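You operate a simulated robot arm through the tools that you are given. There is no shell and no other tool. Be economical: measure what you need, move in short steps, check, and stop when the job is done.

You run a simulated robot arm. Do the job below in one go: nothing can be reset, and whatever is moved stays where it is left.

JOB
Put one of the hearth stones from the top of the table on top of the yellow cheese.

Only the result counts: the job must be done as asked and must still hold three seconds after the hand-in. Knocking over, shifting, dropping, spilling or breaking anything else fails it.

ROBOT AND FRAMES
A 6-joint arm with a two-finger parallel gripper, fixed in place. Base frame: the origin is at the foot of the arm, x ahead of it, y to its left, z up; the work surface is at about z = 0. Units: cm, degrees, N and s.
With the tool pointing down near the work surface it reaches from about 18 to 46 cm from the base axis. Its first joint turns from -70.0 to 70.0 degrees. Payload 1.9 kg.
The tool frame sits at the grasp point between the pads (the TCP): z along the fingers, y along the line on which they close. The tips reach 2.3 cm beyond it. Largest opening 9.4 cm; finger width 3.8, thickness 1; the body of the gripper, 5.4 by 9.6 cm, starts 3.9 cm behind the TCP.
Orientation is that of the tool frame in the base frame, as [roll, pitch, yaw] about the fixed x, y, z axes, in that order (R = Rz(yaw) Ry(pitch) Rx(roll)). With the fingers straight down and closing along the base's y, the tool's x points along the base's -x, its y along +y and its z along -z.

CONTROLS
- The arm moves only by the tool servo_tool. Its argument "series" is a list of rows, each an object (a shift or turn left out is 0, a gripper value left out holds the last) with "linear": the shift along the tool's x, y, z in units of 150 mm (1.0 is 150 mm), a list of three; "delta_rot": the turn, a rotation vector about the tool's x, y, z in units of 45 degrees (1.0 is 45 degrees), a list of three; "gripper": the opening in per cent of the stroke, from 0 (shut) to 100 (fully open). In form: [{"linear": [tx, ty, tz], "delta_rot": [wx, wy, wz], "gripper": gripper}, ...]. A call has 1 to 10 rows; each row is the pose to reach, as a shift and turn from the pose commanded when the call began, along the tool's axes at that moment. A call with a number of a shift or a turn outside -1 to 1 is refused whole. Each row takes 0.2 s and may step no farther than 5 cm and 8.6 degrees from the row before; otherwise, or with a gripper value out of range, the whole call is refused. A pose out of reach is approached as far as the arm can. The call stops where the force on the tool passes 40 N (or 10 N more than at its start, if that is more) or the arm is blocked; 0.2 s more then pass. Each finger travels about 10.8 cm/s and halts on what it meets, pressing with about 30 N; the grip force reading is that of the motor and also rises with nothing between the fingers. The clock runs only during rows and for 0.2 s after the last one: add rows that repeat a pose to give the fingers time. It gives the time, the measured TCP pose, the force on the tool (base axes), the opening and the grip force at its end, in the units of the frame above (readings bear some noise).
- Cameras (640 x 400 px; columns grow to the right, rows downward): "scene" is fixed at [6.16, 32.11, 43.87]; the picture's right is [-0.68, -0.74, 0.00], its down [-0.39, 0.36, -0.85] and it looks along [0.62, -0.58, -0.53] (base axes); focal length 214 px, centre (320, 200). "wrist" rides on the gripper at [-3.9, 0, -4.4] in the tool frame; the picture's right is [0.00, -1.00, 0.00], its down [0.97, 0.00, -0.24] and it looks along [0.24, 0.00, 0.97] (tool axes); focal length 218 px, centre (320, 200).
- camera(camera): a new picture of that camera. No time passes.
- probe_pixels(camera, pixels): for up to 12 pixels [column, row] of the newest picture of that camera ("zoom" is the newest enlarged one), the place [x, y, z] in the base frame of the surface seen there, good to about 0.2 cm, but the place of the scene camera against the robot may be out by one fixed shift of up to 1.2 cm in any direction. No time passes.
- enlarge(camera, box): a new picture of the part [left, top, right, bottom] of that camera's present view, enlarged. No time passes.
- job_done(): hands the job in; it is judged then, once.

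Work in short steps. Measure before you move; look again where a grasp or a placing could have gone wrong, and mend it. You have 60 turns and 30 pictures in all, those below and enlarged ones among them. Open the gripper and draw the arm clear of the work before you hand the job in, unless the task says otherwise; then end with one line.

The tools are called after "Emit:" as a command line: name --argument value ..., lists and objects as JSON in quotes. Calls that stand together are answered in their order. servo_tool: Moves the arm, as the interface text tells. Its arguments: {"type":"object","properties":{"series":{"type":"array"}},"required":["series"]} The other tools are called the same way: camera (camera) takes a picture; probe_pixels (camera, pixels) gives the place of the surface under pixels of a picture; enlarge (camera, box) takes an enlarged picture of a part of a camera's view; job_done () hands the job in.

At the start:

```text
t: 0.0
position: [27.24, -4.79, 41.1]
tool_rot: [179.8, 0.2, -179.9]
contact_force: [0.3, 1.0, -0.3]
grip_width: 9.41
gripper_force: 0.0
```

scene: 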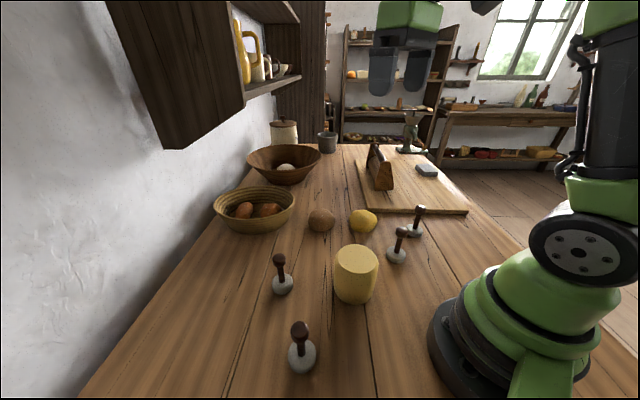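
wrist: 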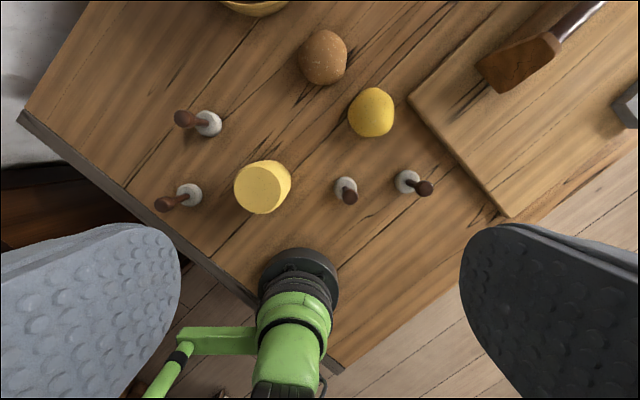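

The pictures show a yellow cylinder (scene 356,273), four grey pieces with dark handles, and some round items. I'll enlarge to identify them before measuring.

Emit:
enlarge --camera "scene" --box '[250, 190, 450, 390]'

Emit:
enlarge --camera "scene" --box '[200, 110, 480, 240]'

Emit:
enlarge --camera "wrist" --box '[140, 0, 460, 220]'

```text
2.00 times, centred on (350, 290) of scene
```

zoom: 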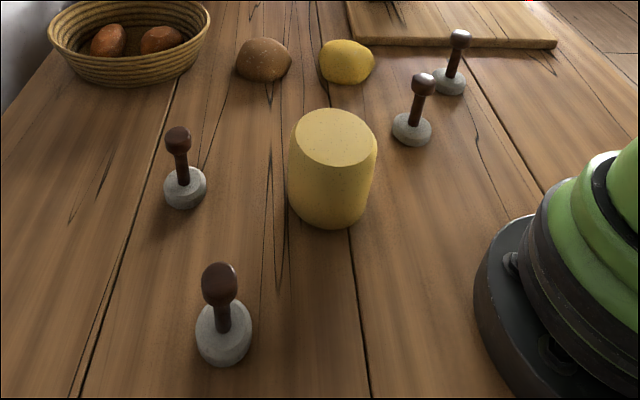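

```text
2.29 times, centred on (340, 175) of scene
```

zoom: 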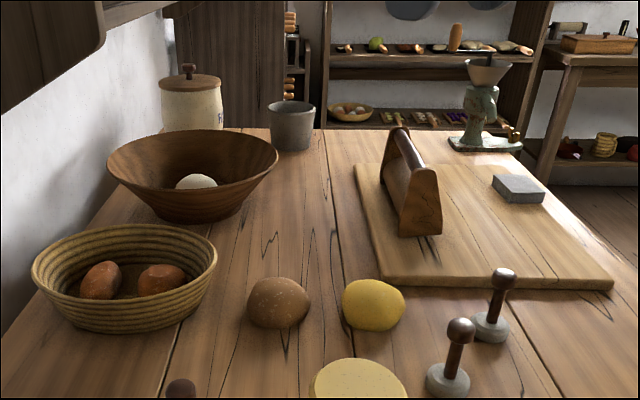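

```text
1.82 times, centred on (300, 110) of wrist
```

zoom: 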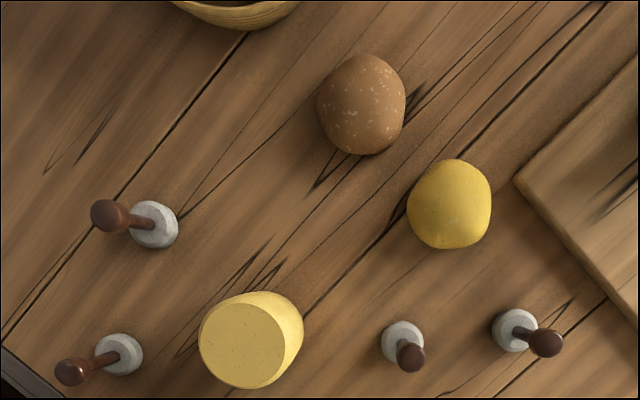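

I need a closer look at what counts as a stone: the lumps in the basket, the loose lumps and the handled grey pieces.

Emit:
enlarge --camera "scene" --box '[210, 180, 290, 230]'

Emit:
enlarge --camera "scene" --box '[300, 195, 380, 245]'

Emit:
enlarge --camera "wrist" --box '[150, 90, 310, 220]'

```text
8.00 times, centred on (250, 205) of scene
```

zoom: 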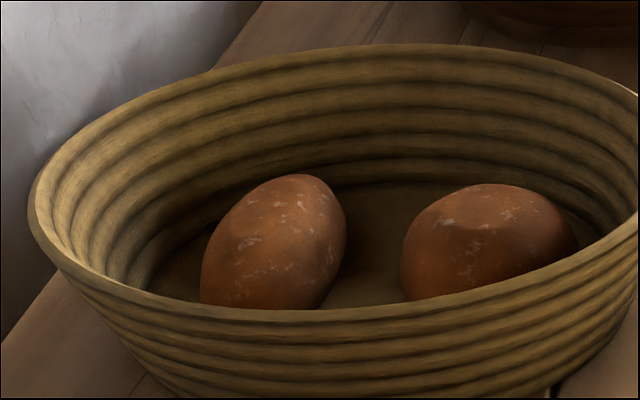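

```text
8.00 times, centred on (340, 220) of scene
```

zoom: 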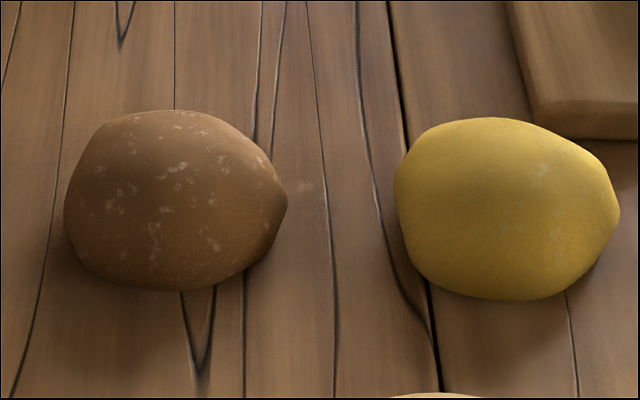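

```text
3.08 times, centred on (230, 155) of wrist
```

zoom: 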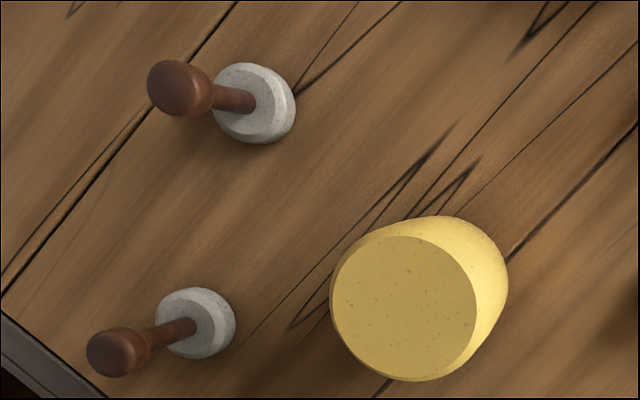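

The only clearly stone pieces of which there are several on the table are the four grey stone discs with wooden handles. The lumps look like vegetables of different kinds. I'll measure the handled stones, the cheese and the neighbouring lumps with the wrist camera.

Emit:
probe_pixels --camera "wrist" --pixels '[[185, 118], [212, 124], [165, 204], [193, 194], [349, 197], [345, 183], [424, 188], [404, 182], [260, 188], [237, 188], [284, 180], [258, 211]]'

Emit:
probe_pixels --camera "scene" --pixels '[[357, 258], [279, 258], [283, 284], [300, 328], [303, 355], [401, 231], [397, 255], [419, 210], [415, 230], [320, 215], [363, 217], [350, 330]]'

Emit:
probe_pixels --camera "wrist" --pixels '[[323, 57], [371, 112], [300, 60], [346, 60], [349, 112], [393, 112], [262, 163], [240, 170], [278, 205], [250, 140]]'

```text
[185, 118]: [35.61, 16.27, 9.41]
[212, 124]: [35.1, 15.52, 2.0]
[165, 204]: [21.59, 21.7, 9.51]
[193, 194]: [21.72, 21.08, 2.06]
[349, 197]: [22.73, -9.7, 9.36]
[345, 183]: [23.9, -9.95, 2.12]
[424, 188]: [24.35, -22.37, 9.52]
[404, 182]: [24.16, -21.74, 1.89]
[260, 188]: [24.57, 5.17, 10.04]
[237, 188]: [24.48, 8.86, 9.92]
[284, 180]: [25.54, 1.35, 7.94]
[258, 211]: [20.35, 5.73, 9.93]
```

```text
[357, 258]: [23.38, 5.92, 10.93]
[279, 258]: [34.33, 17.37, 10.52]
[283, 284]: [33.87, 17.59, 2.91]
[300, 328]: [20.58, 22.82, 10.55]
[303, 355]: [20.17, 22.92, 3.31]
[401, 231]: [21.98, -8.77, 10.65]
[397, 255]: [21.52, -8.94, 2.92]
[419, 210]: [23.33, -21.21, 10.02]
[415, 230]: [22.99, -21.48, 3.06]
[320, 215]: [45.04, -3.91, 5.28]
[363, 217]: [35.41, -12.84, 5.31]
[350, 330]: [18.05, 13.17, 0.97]
```

```text
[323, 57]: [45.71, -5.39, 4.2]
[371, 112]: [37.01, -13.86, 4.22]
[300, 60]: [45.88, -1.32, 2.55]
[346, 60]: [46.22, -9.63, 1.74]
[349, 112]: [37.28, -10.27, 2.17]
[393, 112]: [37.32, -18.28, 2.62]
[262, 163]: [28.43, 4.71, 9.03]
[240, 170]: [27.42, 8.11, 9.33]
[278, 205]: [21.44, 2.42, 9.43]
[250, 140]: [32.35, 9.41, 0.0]
```

Cheese: top at z≈10, centre ≈(24.4, 5.1). The handled stones are ≈9.5 tall; stone C at ≈(23, -9.8) has free space around it. I move above it to about z=26 and look again.

Emit:
servo_tool --series '[{"linear": [0.07, -0.083, 0.25], "gripper": 100}, {"linear": [0.14, -0.166, 0.5]}, {"linear": [0.21, -0.25, 0.75]}, {"linear": [0.28, -0.333, 1.0]}, {"linear": [0.28, -0.333, 1.0]}]'

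Emit:
camera --camera "wrist"

```text
t: 1.2
position: [23.04, -9.72, 26.29]
tool_rot: [179.9, 0.1, 179.9]
contact_force: [0.0, 1.0, 0.2]
grip_width: 9.4
gripper_force: 0.0
```

```text
21 pictures are left
```

wrist: 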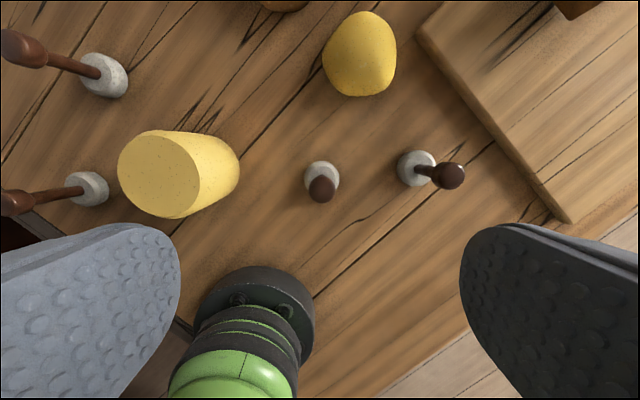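

Stone C sits at (321,182), centred in column. I'll enlarge it and probe for the exact centre and the knob size.

Emit:
enlarge --camera "wrist" --box '[280, 150, 480, 220]'

Emit:
probe_pixels --camera "wrist" --pixels '[[321, 188], [310, 188], [333, 188], [321, 177], [321, 199], [321, 165], [305, 178], [338, 178], [156, 175], [120, 175], [198, 180], [175, 216]]'

```text
3.20 times, centred on (380, 185) of wrist
```

zoom: 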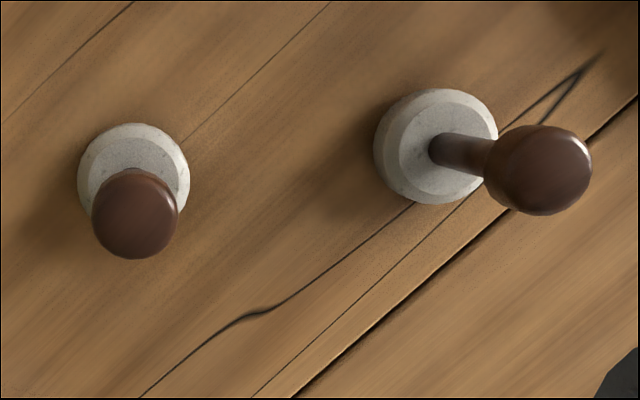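

```text
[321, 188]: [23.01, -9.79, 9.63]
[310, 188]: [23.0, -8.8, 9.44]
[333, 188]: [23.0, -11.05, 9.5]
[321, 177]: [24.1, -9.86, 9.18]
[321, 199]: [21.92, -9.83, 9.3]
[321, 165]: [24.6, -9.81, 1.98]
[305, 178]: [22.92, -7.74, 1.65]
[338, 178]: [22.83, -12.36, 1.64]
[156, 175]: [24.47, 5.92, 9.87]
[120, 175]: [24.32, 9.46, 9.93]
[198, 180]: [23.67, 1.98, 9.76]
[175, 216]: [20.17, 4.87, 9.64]
```

Before committing, I check the remaining places (bowl, board slab, wall shelf) for anything else that could be called a hearth stone.

Emit:
enlarge --camera "scene" --box '[240, 140, 330, 196]'

Emit:
enlarge --camera "scene" --box '[360, 130, 470, 200]'

Emit:
enlarge --camera "scene" --box '[220, 10, 330, 160]'

Emit:
enlarge --camera "scene" --box '[330, 20, 590, 170]'

Emit:
enlarge --camera "wrist" --box '[300, 0, 420, 100]'

```text
7.11 times, centred on (285, 168) of scene
```

zoom: 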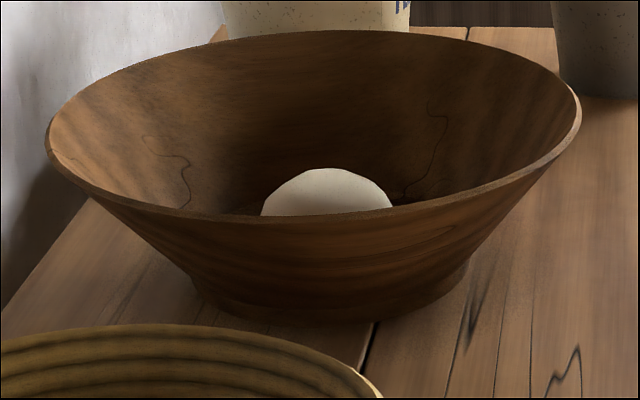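

```text
5.71 times, centred on (415, 165) of scene
```

zoom: 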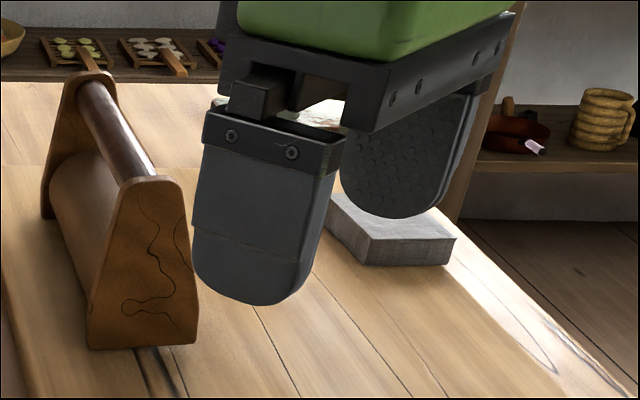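

```text
2.67 times, centred on (275, 85) of scene
```

zoom: 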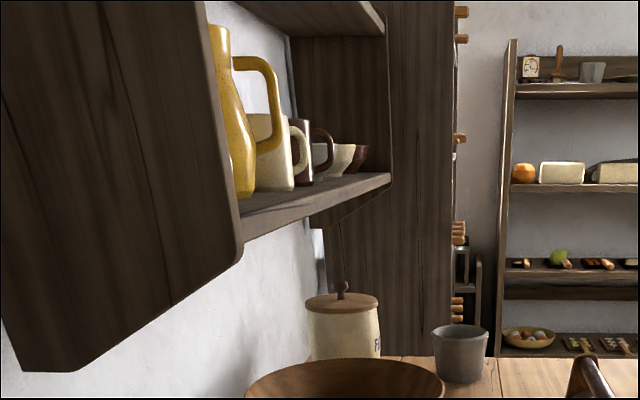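

```text
2.46 times, centred on (460, 95) of scene
```

zoom: 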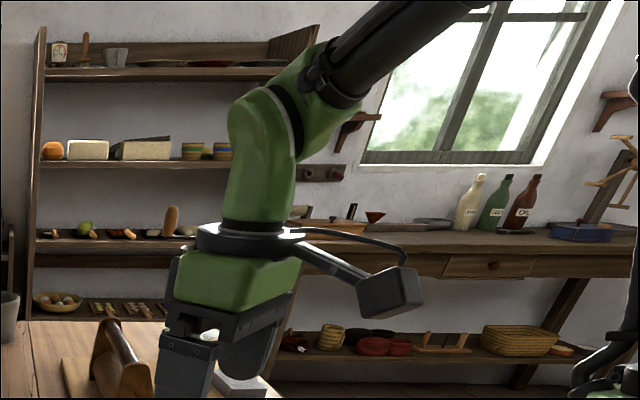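

```text
4.00 times, centred on (360, 50) of wrist
```

zoom: 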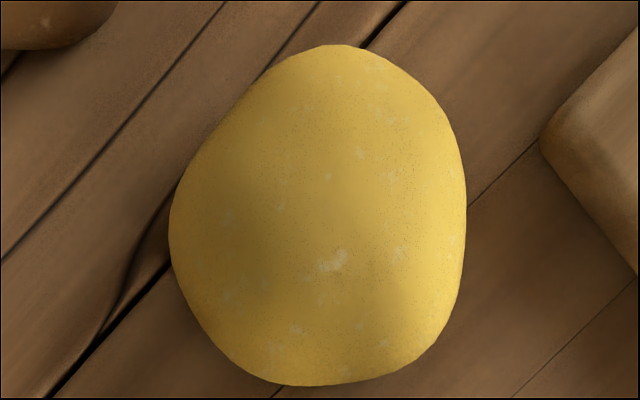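

The flecked lumps read as loaves or potatoes and the board slab as a whetstone, so the handled stones it is. Stone C's axis is at (23.0, -9.83), with the knob ≈2.6 wide and its top at 9.6; I descend 12 cm with the gripper open.

Emit:
servo_tool --series '[{"linear": [0, -0.006, 0.25], "gripper": 100}, {"linear": [0, -0.006, 0.5]}, {"linear": [0, -0.006, 0.8]}, {"linear": [0, -0.006, 0.8]}]'

Emit:
camera --camera "wrist"

```text
t: 2.2
position: [23.12, -9.68, 14.27]
tool_rot: [179.9, 0.1, 179.8]
contact_force: [0.1, -0.3, -0.1]
grip_width: 9.41
gripper_force: 0.1
```

```text
14 pictures are left
```

wrist: 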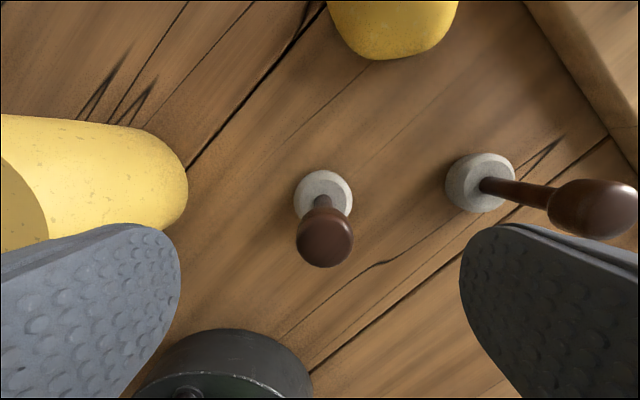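

The knob (325,238) lies between the fingers, about 0.15 cm towards −y. I descend to z≈8.1 with that correction, then close slowly.

Emit:
servo_tool --series '[{"linear": [0.006, -0.01, 0.2]}, {"linear": [0.006, -0.01, 0.413]}, {"linear": [0.006, -0.01, 0.413]}, {"linear": [0.006, -0.01, 0.413], "gripper": 60}, {"linear": [0.006, -0.01, 0.413], "gripper": 35}, {"linear": [0.006, -0.01, 0.413], "gripper": 0}, {"linear": [0.006, -0.01, 0.413], "gripper": 0}, {"linear": [0.006, -0.01, 0.413], "gripper": 0}]'

Emit:
camera --camera "wrist"

```text
t: 4.0
position: [22.91, -10.0, 7.79]
tool_rot: [179.9, 0.1, -179.9]
contact_force: [-0.4, -0.7, -0.9]
grip_width: 2.62
gripper_force: 29.7
```

```text
13 pictures are left
```

wrist: 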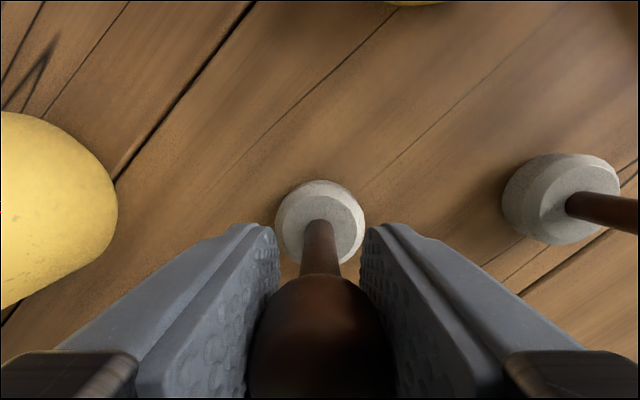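

The knob is gripped at 2.62 cm, upright. I lift straight up 13 cm and check.

Emit:
servo_tool --series '[{"linear": [0, 0, -0.05], "gripper": 0}, {"linear": [0, 0, -0.2]}, {"linear": [0, 0, -0.42]}, {"linear": [0, 0, -0.65]}, {"linear": [0, 0, -0.87]}, {"linear": [0, 0, -0.87]}]'

Emit:
camera --camera "wrist"

Emit:
camera --camera "scene"

```text
t: 5.4
position: [22.76, -9.85, 21.12]
tool_rot: [179.9, 0.0, -180.0]
contact_force: [0.0, 0.4, -1.3]
grip_width: 2.64
gripper_force: 30.2
```

```text
12 pictures are left
```

wrist: 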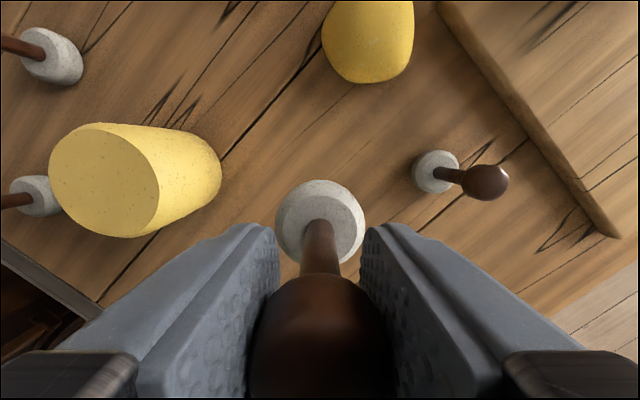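

```text
11 pictures are left
```

scene: 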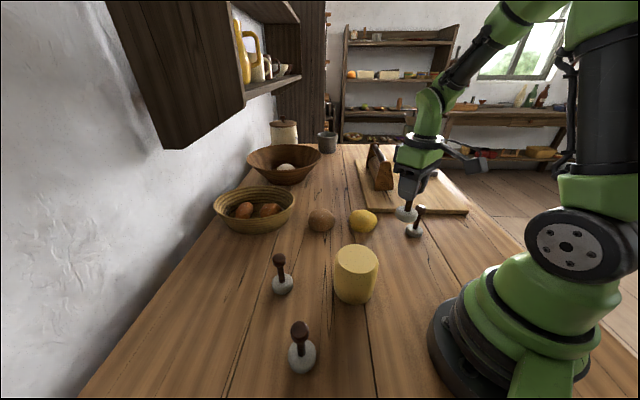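

Stone held and unmoved in the grip (bottom at z≈13.3). I probe the cheese top rim (49..160 in column, 124..237 in row) for its exact centre.

Emit:
probe_pixels --camera "wrist" --pixels '[[52, 178], [156, 190], [100, 128], [105, 234], [104, 182], [65, 145], [145, 220], [135, 145], [65, 215]]'

```text
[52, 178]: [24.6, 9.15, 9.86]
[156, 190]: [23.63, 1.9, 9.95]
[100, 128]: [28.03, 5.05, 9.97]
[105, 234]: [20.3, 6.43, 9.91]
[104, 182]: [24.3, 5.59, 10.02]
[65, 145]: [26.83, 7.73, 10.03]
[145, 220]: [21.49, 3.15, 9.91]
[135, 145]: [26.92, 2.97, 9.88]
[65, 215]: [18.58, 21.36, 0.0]
```

Cheese top centre ≈(24.15, 5.5), radius ≈3.75, z≈9.95. I shift across at this height, slowly, stopping just short.

Emit:
servo_tool --series '[{"linear": [-0.01, 0.1, 0]}, {"linear": [-0.02, 0.28, 0]}, {"linear": [-0.04, 0.46, 0]}, {"linear": [-0.06, 0.64, 0]}, {"linear": [-0.07, 0.82, 0]}, {"linear": [-0.08, 0.95, 0]}, {"linear": [-0.087, 1.0, 0]}, {"linear": [-0.087, 1.0, 0]}, {"linear": [-0.087, 1.0, 0]}]'

Emit:
camera --camera "wrist"

```text
t: 7.4
position: [24.29, 4.95, 21.09]
tool_rot: [180.0, 0.1, 180.0]
contact_force: [0.5, 0.3, -0.4]
grip_width: 2.64
gripper_force: 30.1
```

```text
10 pictures are left
```

wrist: 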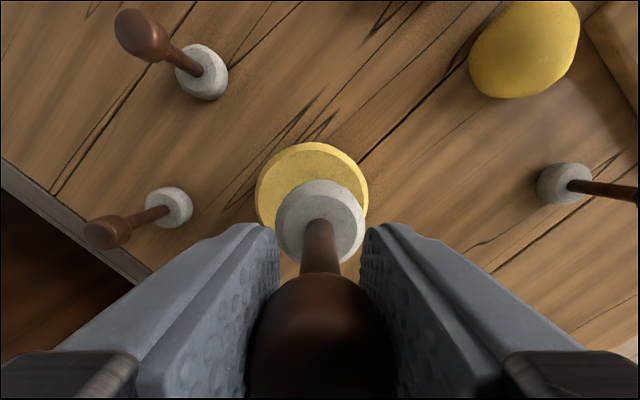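

The cheese centre (≈column 311) is about 0.6 cm to +y of the stone. I correct and descend 2.5 cm, leaving a small gap.

Emit:
servo_tool --series '[{"linear": [0.005, 0.04, 0]}, {"linear": [0.005, 0.04, 0.08]}, {"linear": [0.005, 0.04, 0.167]}, {"linear": [0.005, 0.04, 0.167]}]'

Emit:
enlarge --camera "scene" --box '[290, 170, 430, 310]'

Emit:
camera --camera "wrist"

```text
t: 8.4
position: [24.17, 5.76, 18.5]
tool_rot: [179.8, 0.1, -180.0]
contact_force: [0.2, -0.5, -1.8]
grip_width: 2.59
gripper_force: 30.3
```

```text
2.86 times, centred on (360, 240) of scene
```

zoom: 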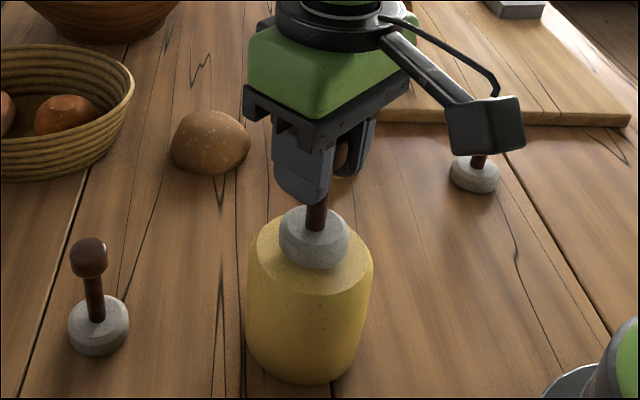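

```text
8 pictures are left
```

wrist: 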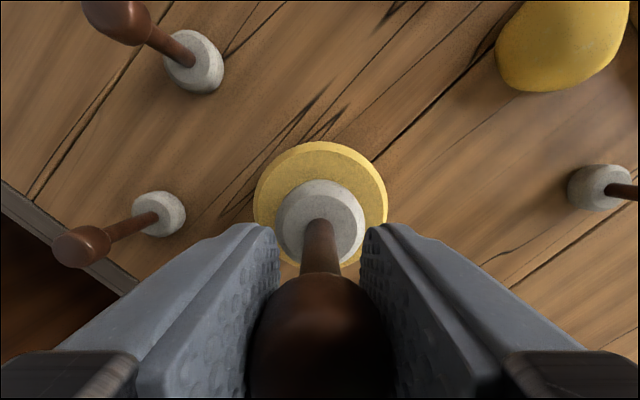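

Columns are centred (disc and cheese both ≈320), and the stone hovers about 0.6 cm above the top. I descend 0.5 cm in fine steps.

Emit:
servo_tool --series '[{"linear": [0, 0, 0.012]}, {"linear": [0, 0, 0.023]}, {"linear": [0, 0, 0.033]}, {"linear": [0, 0, 0.033]}]'

```text
t: 9.4
position: [24.15, 5.55, 18.01]
tool_rot: [179.9, 0.0, 180.0]
contact_force: [0.4, 0.0, -1.0]
grip_width: 2.6
gripper_force: 30.4
```

No contact yet, so I go down a further 0.15 cm.

Emit:
servo_tool --series '[{"linear": [0, 0, 0.005]}, {"linear": [0, 0, 0.01]}, {"linear": [0, 0, 0.01]}]'

Emit:
enlarge --camera "scene" --box '[320, 200, 390, 310]'

```text
t: 10.2
position: [24.18, 5.7, 17.95]
tool_rot: [179.9, 0.1, 180.0]
contact_force: [-1.6, -1.3, 4.8]
grip_width: 2.61
gripper_force: 29.9
```

```text
3.64 times, centred on (355, 255) of scene
```

zoom: 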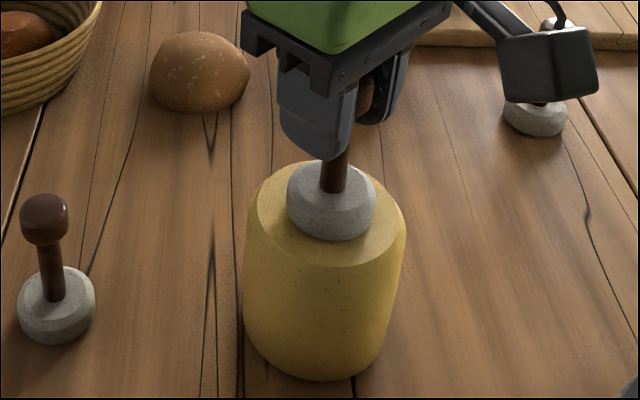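

Contact: +4.8 N upward and the stone sits flat and central on the cheese. I open the fingers gradually without moving.

Emit:
servo_tool --series '[{"linear": [0, 0, 0], "gripper": 32}, {"linear": [0, 0, 0], "gripper": 38}, {"linear": [0, 0, 0], "gripper": 55}, {"linear": [0, 0, 0], "gripper": 70}, {"linear": [0, 0, 0], "gripper": 70}]'

Emit:
camera --camera "wrist"

```text
t: 11.4
position: [24.19, 5.71, 17.82]
tool_rot: [-180.0, 0.1, 180.0]
contact_force: [0.6, -1.0, -0.1]
grip_width: 6.6
gripper_force: 0.1
```

```text
6 pictures are left
```

wrist: 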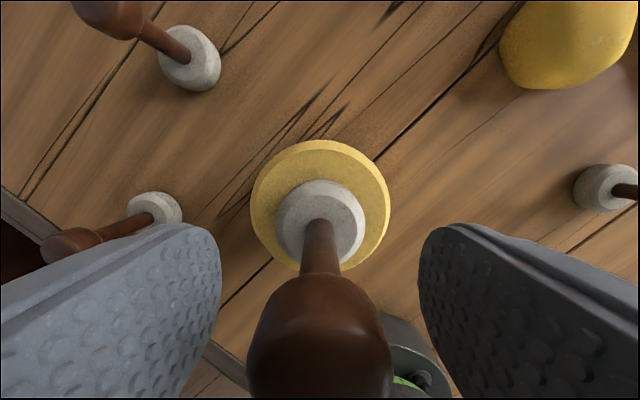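

The stone stands free between the open fingers. I raise straight up about 13 cm and check.

Emit:
servo_tool --series '[{"linear": [0, 0, -0.1]}, {"linear": [0, 0, -0.3]}, {"linear": [0, 0, -0.6]}, {"linear": [0, 0, -0.87]}, {"linear": [0, 0, -0.87]}, {"linear": [0, 0, -0.87]}]'

Emit:
camera --camera "scene"

Emit:
camera --camera "wrist"

```text
t: 12.8
position: [24.07, 5.89, 30.88]
tool_rot: [179.9, 0.1, 179.9]
contact_force: [-0.3, -0.4, 0.3]
grip_width: 6.56
gripper_force: 0.1
```

```text
5 pictures are left
```

scene: 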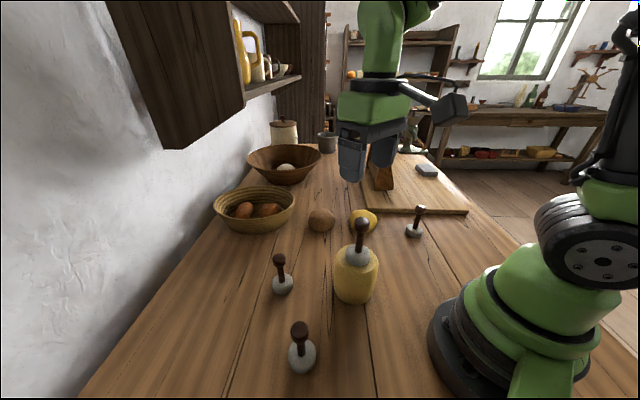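

```text
4 pictures are left
```

wrist: 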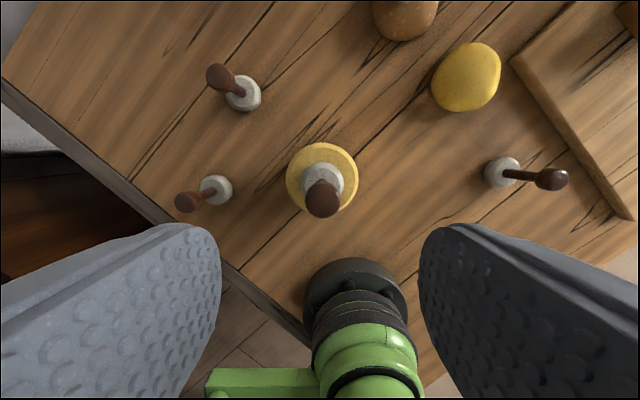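

The stone stands upright in the centre of the cheese (scene 358,245). Nothing else has moved and the arm is clear, so I hand in.

Emit:
job_done

```text
The job is handed in.
```

I put one of the handled stones upright on the centre of the yellow cheese, moved nothing else, and handed the job in; no object was labelled a hearth stone, so taking the four grey stone discs with wooden handles as the hearth stones was my reading.
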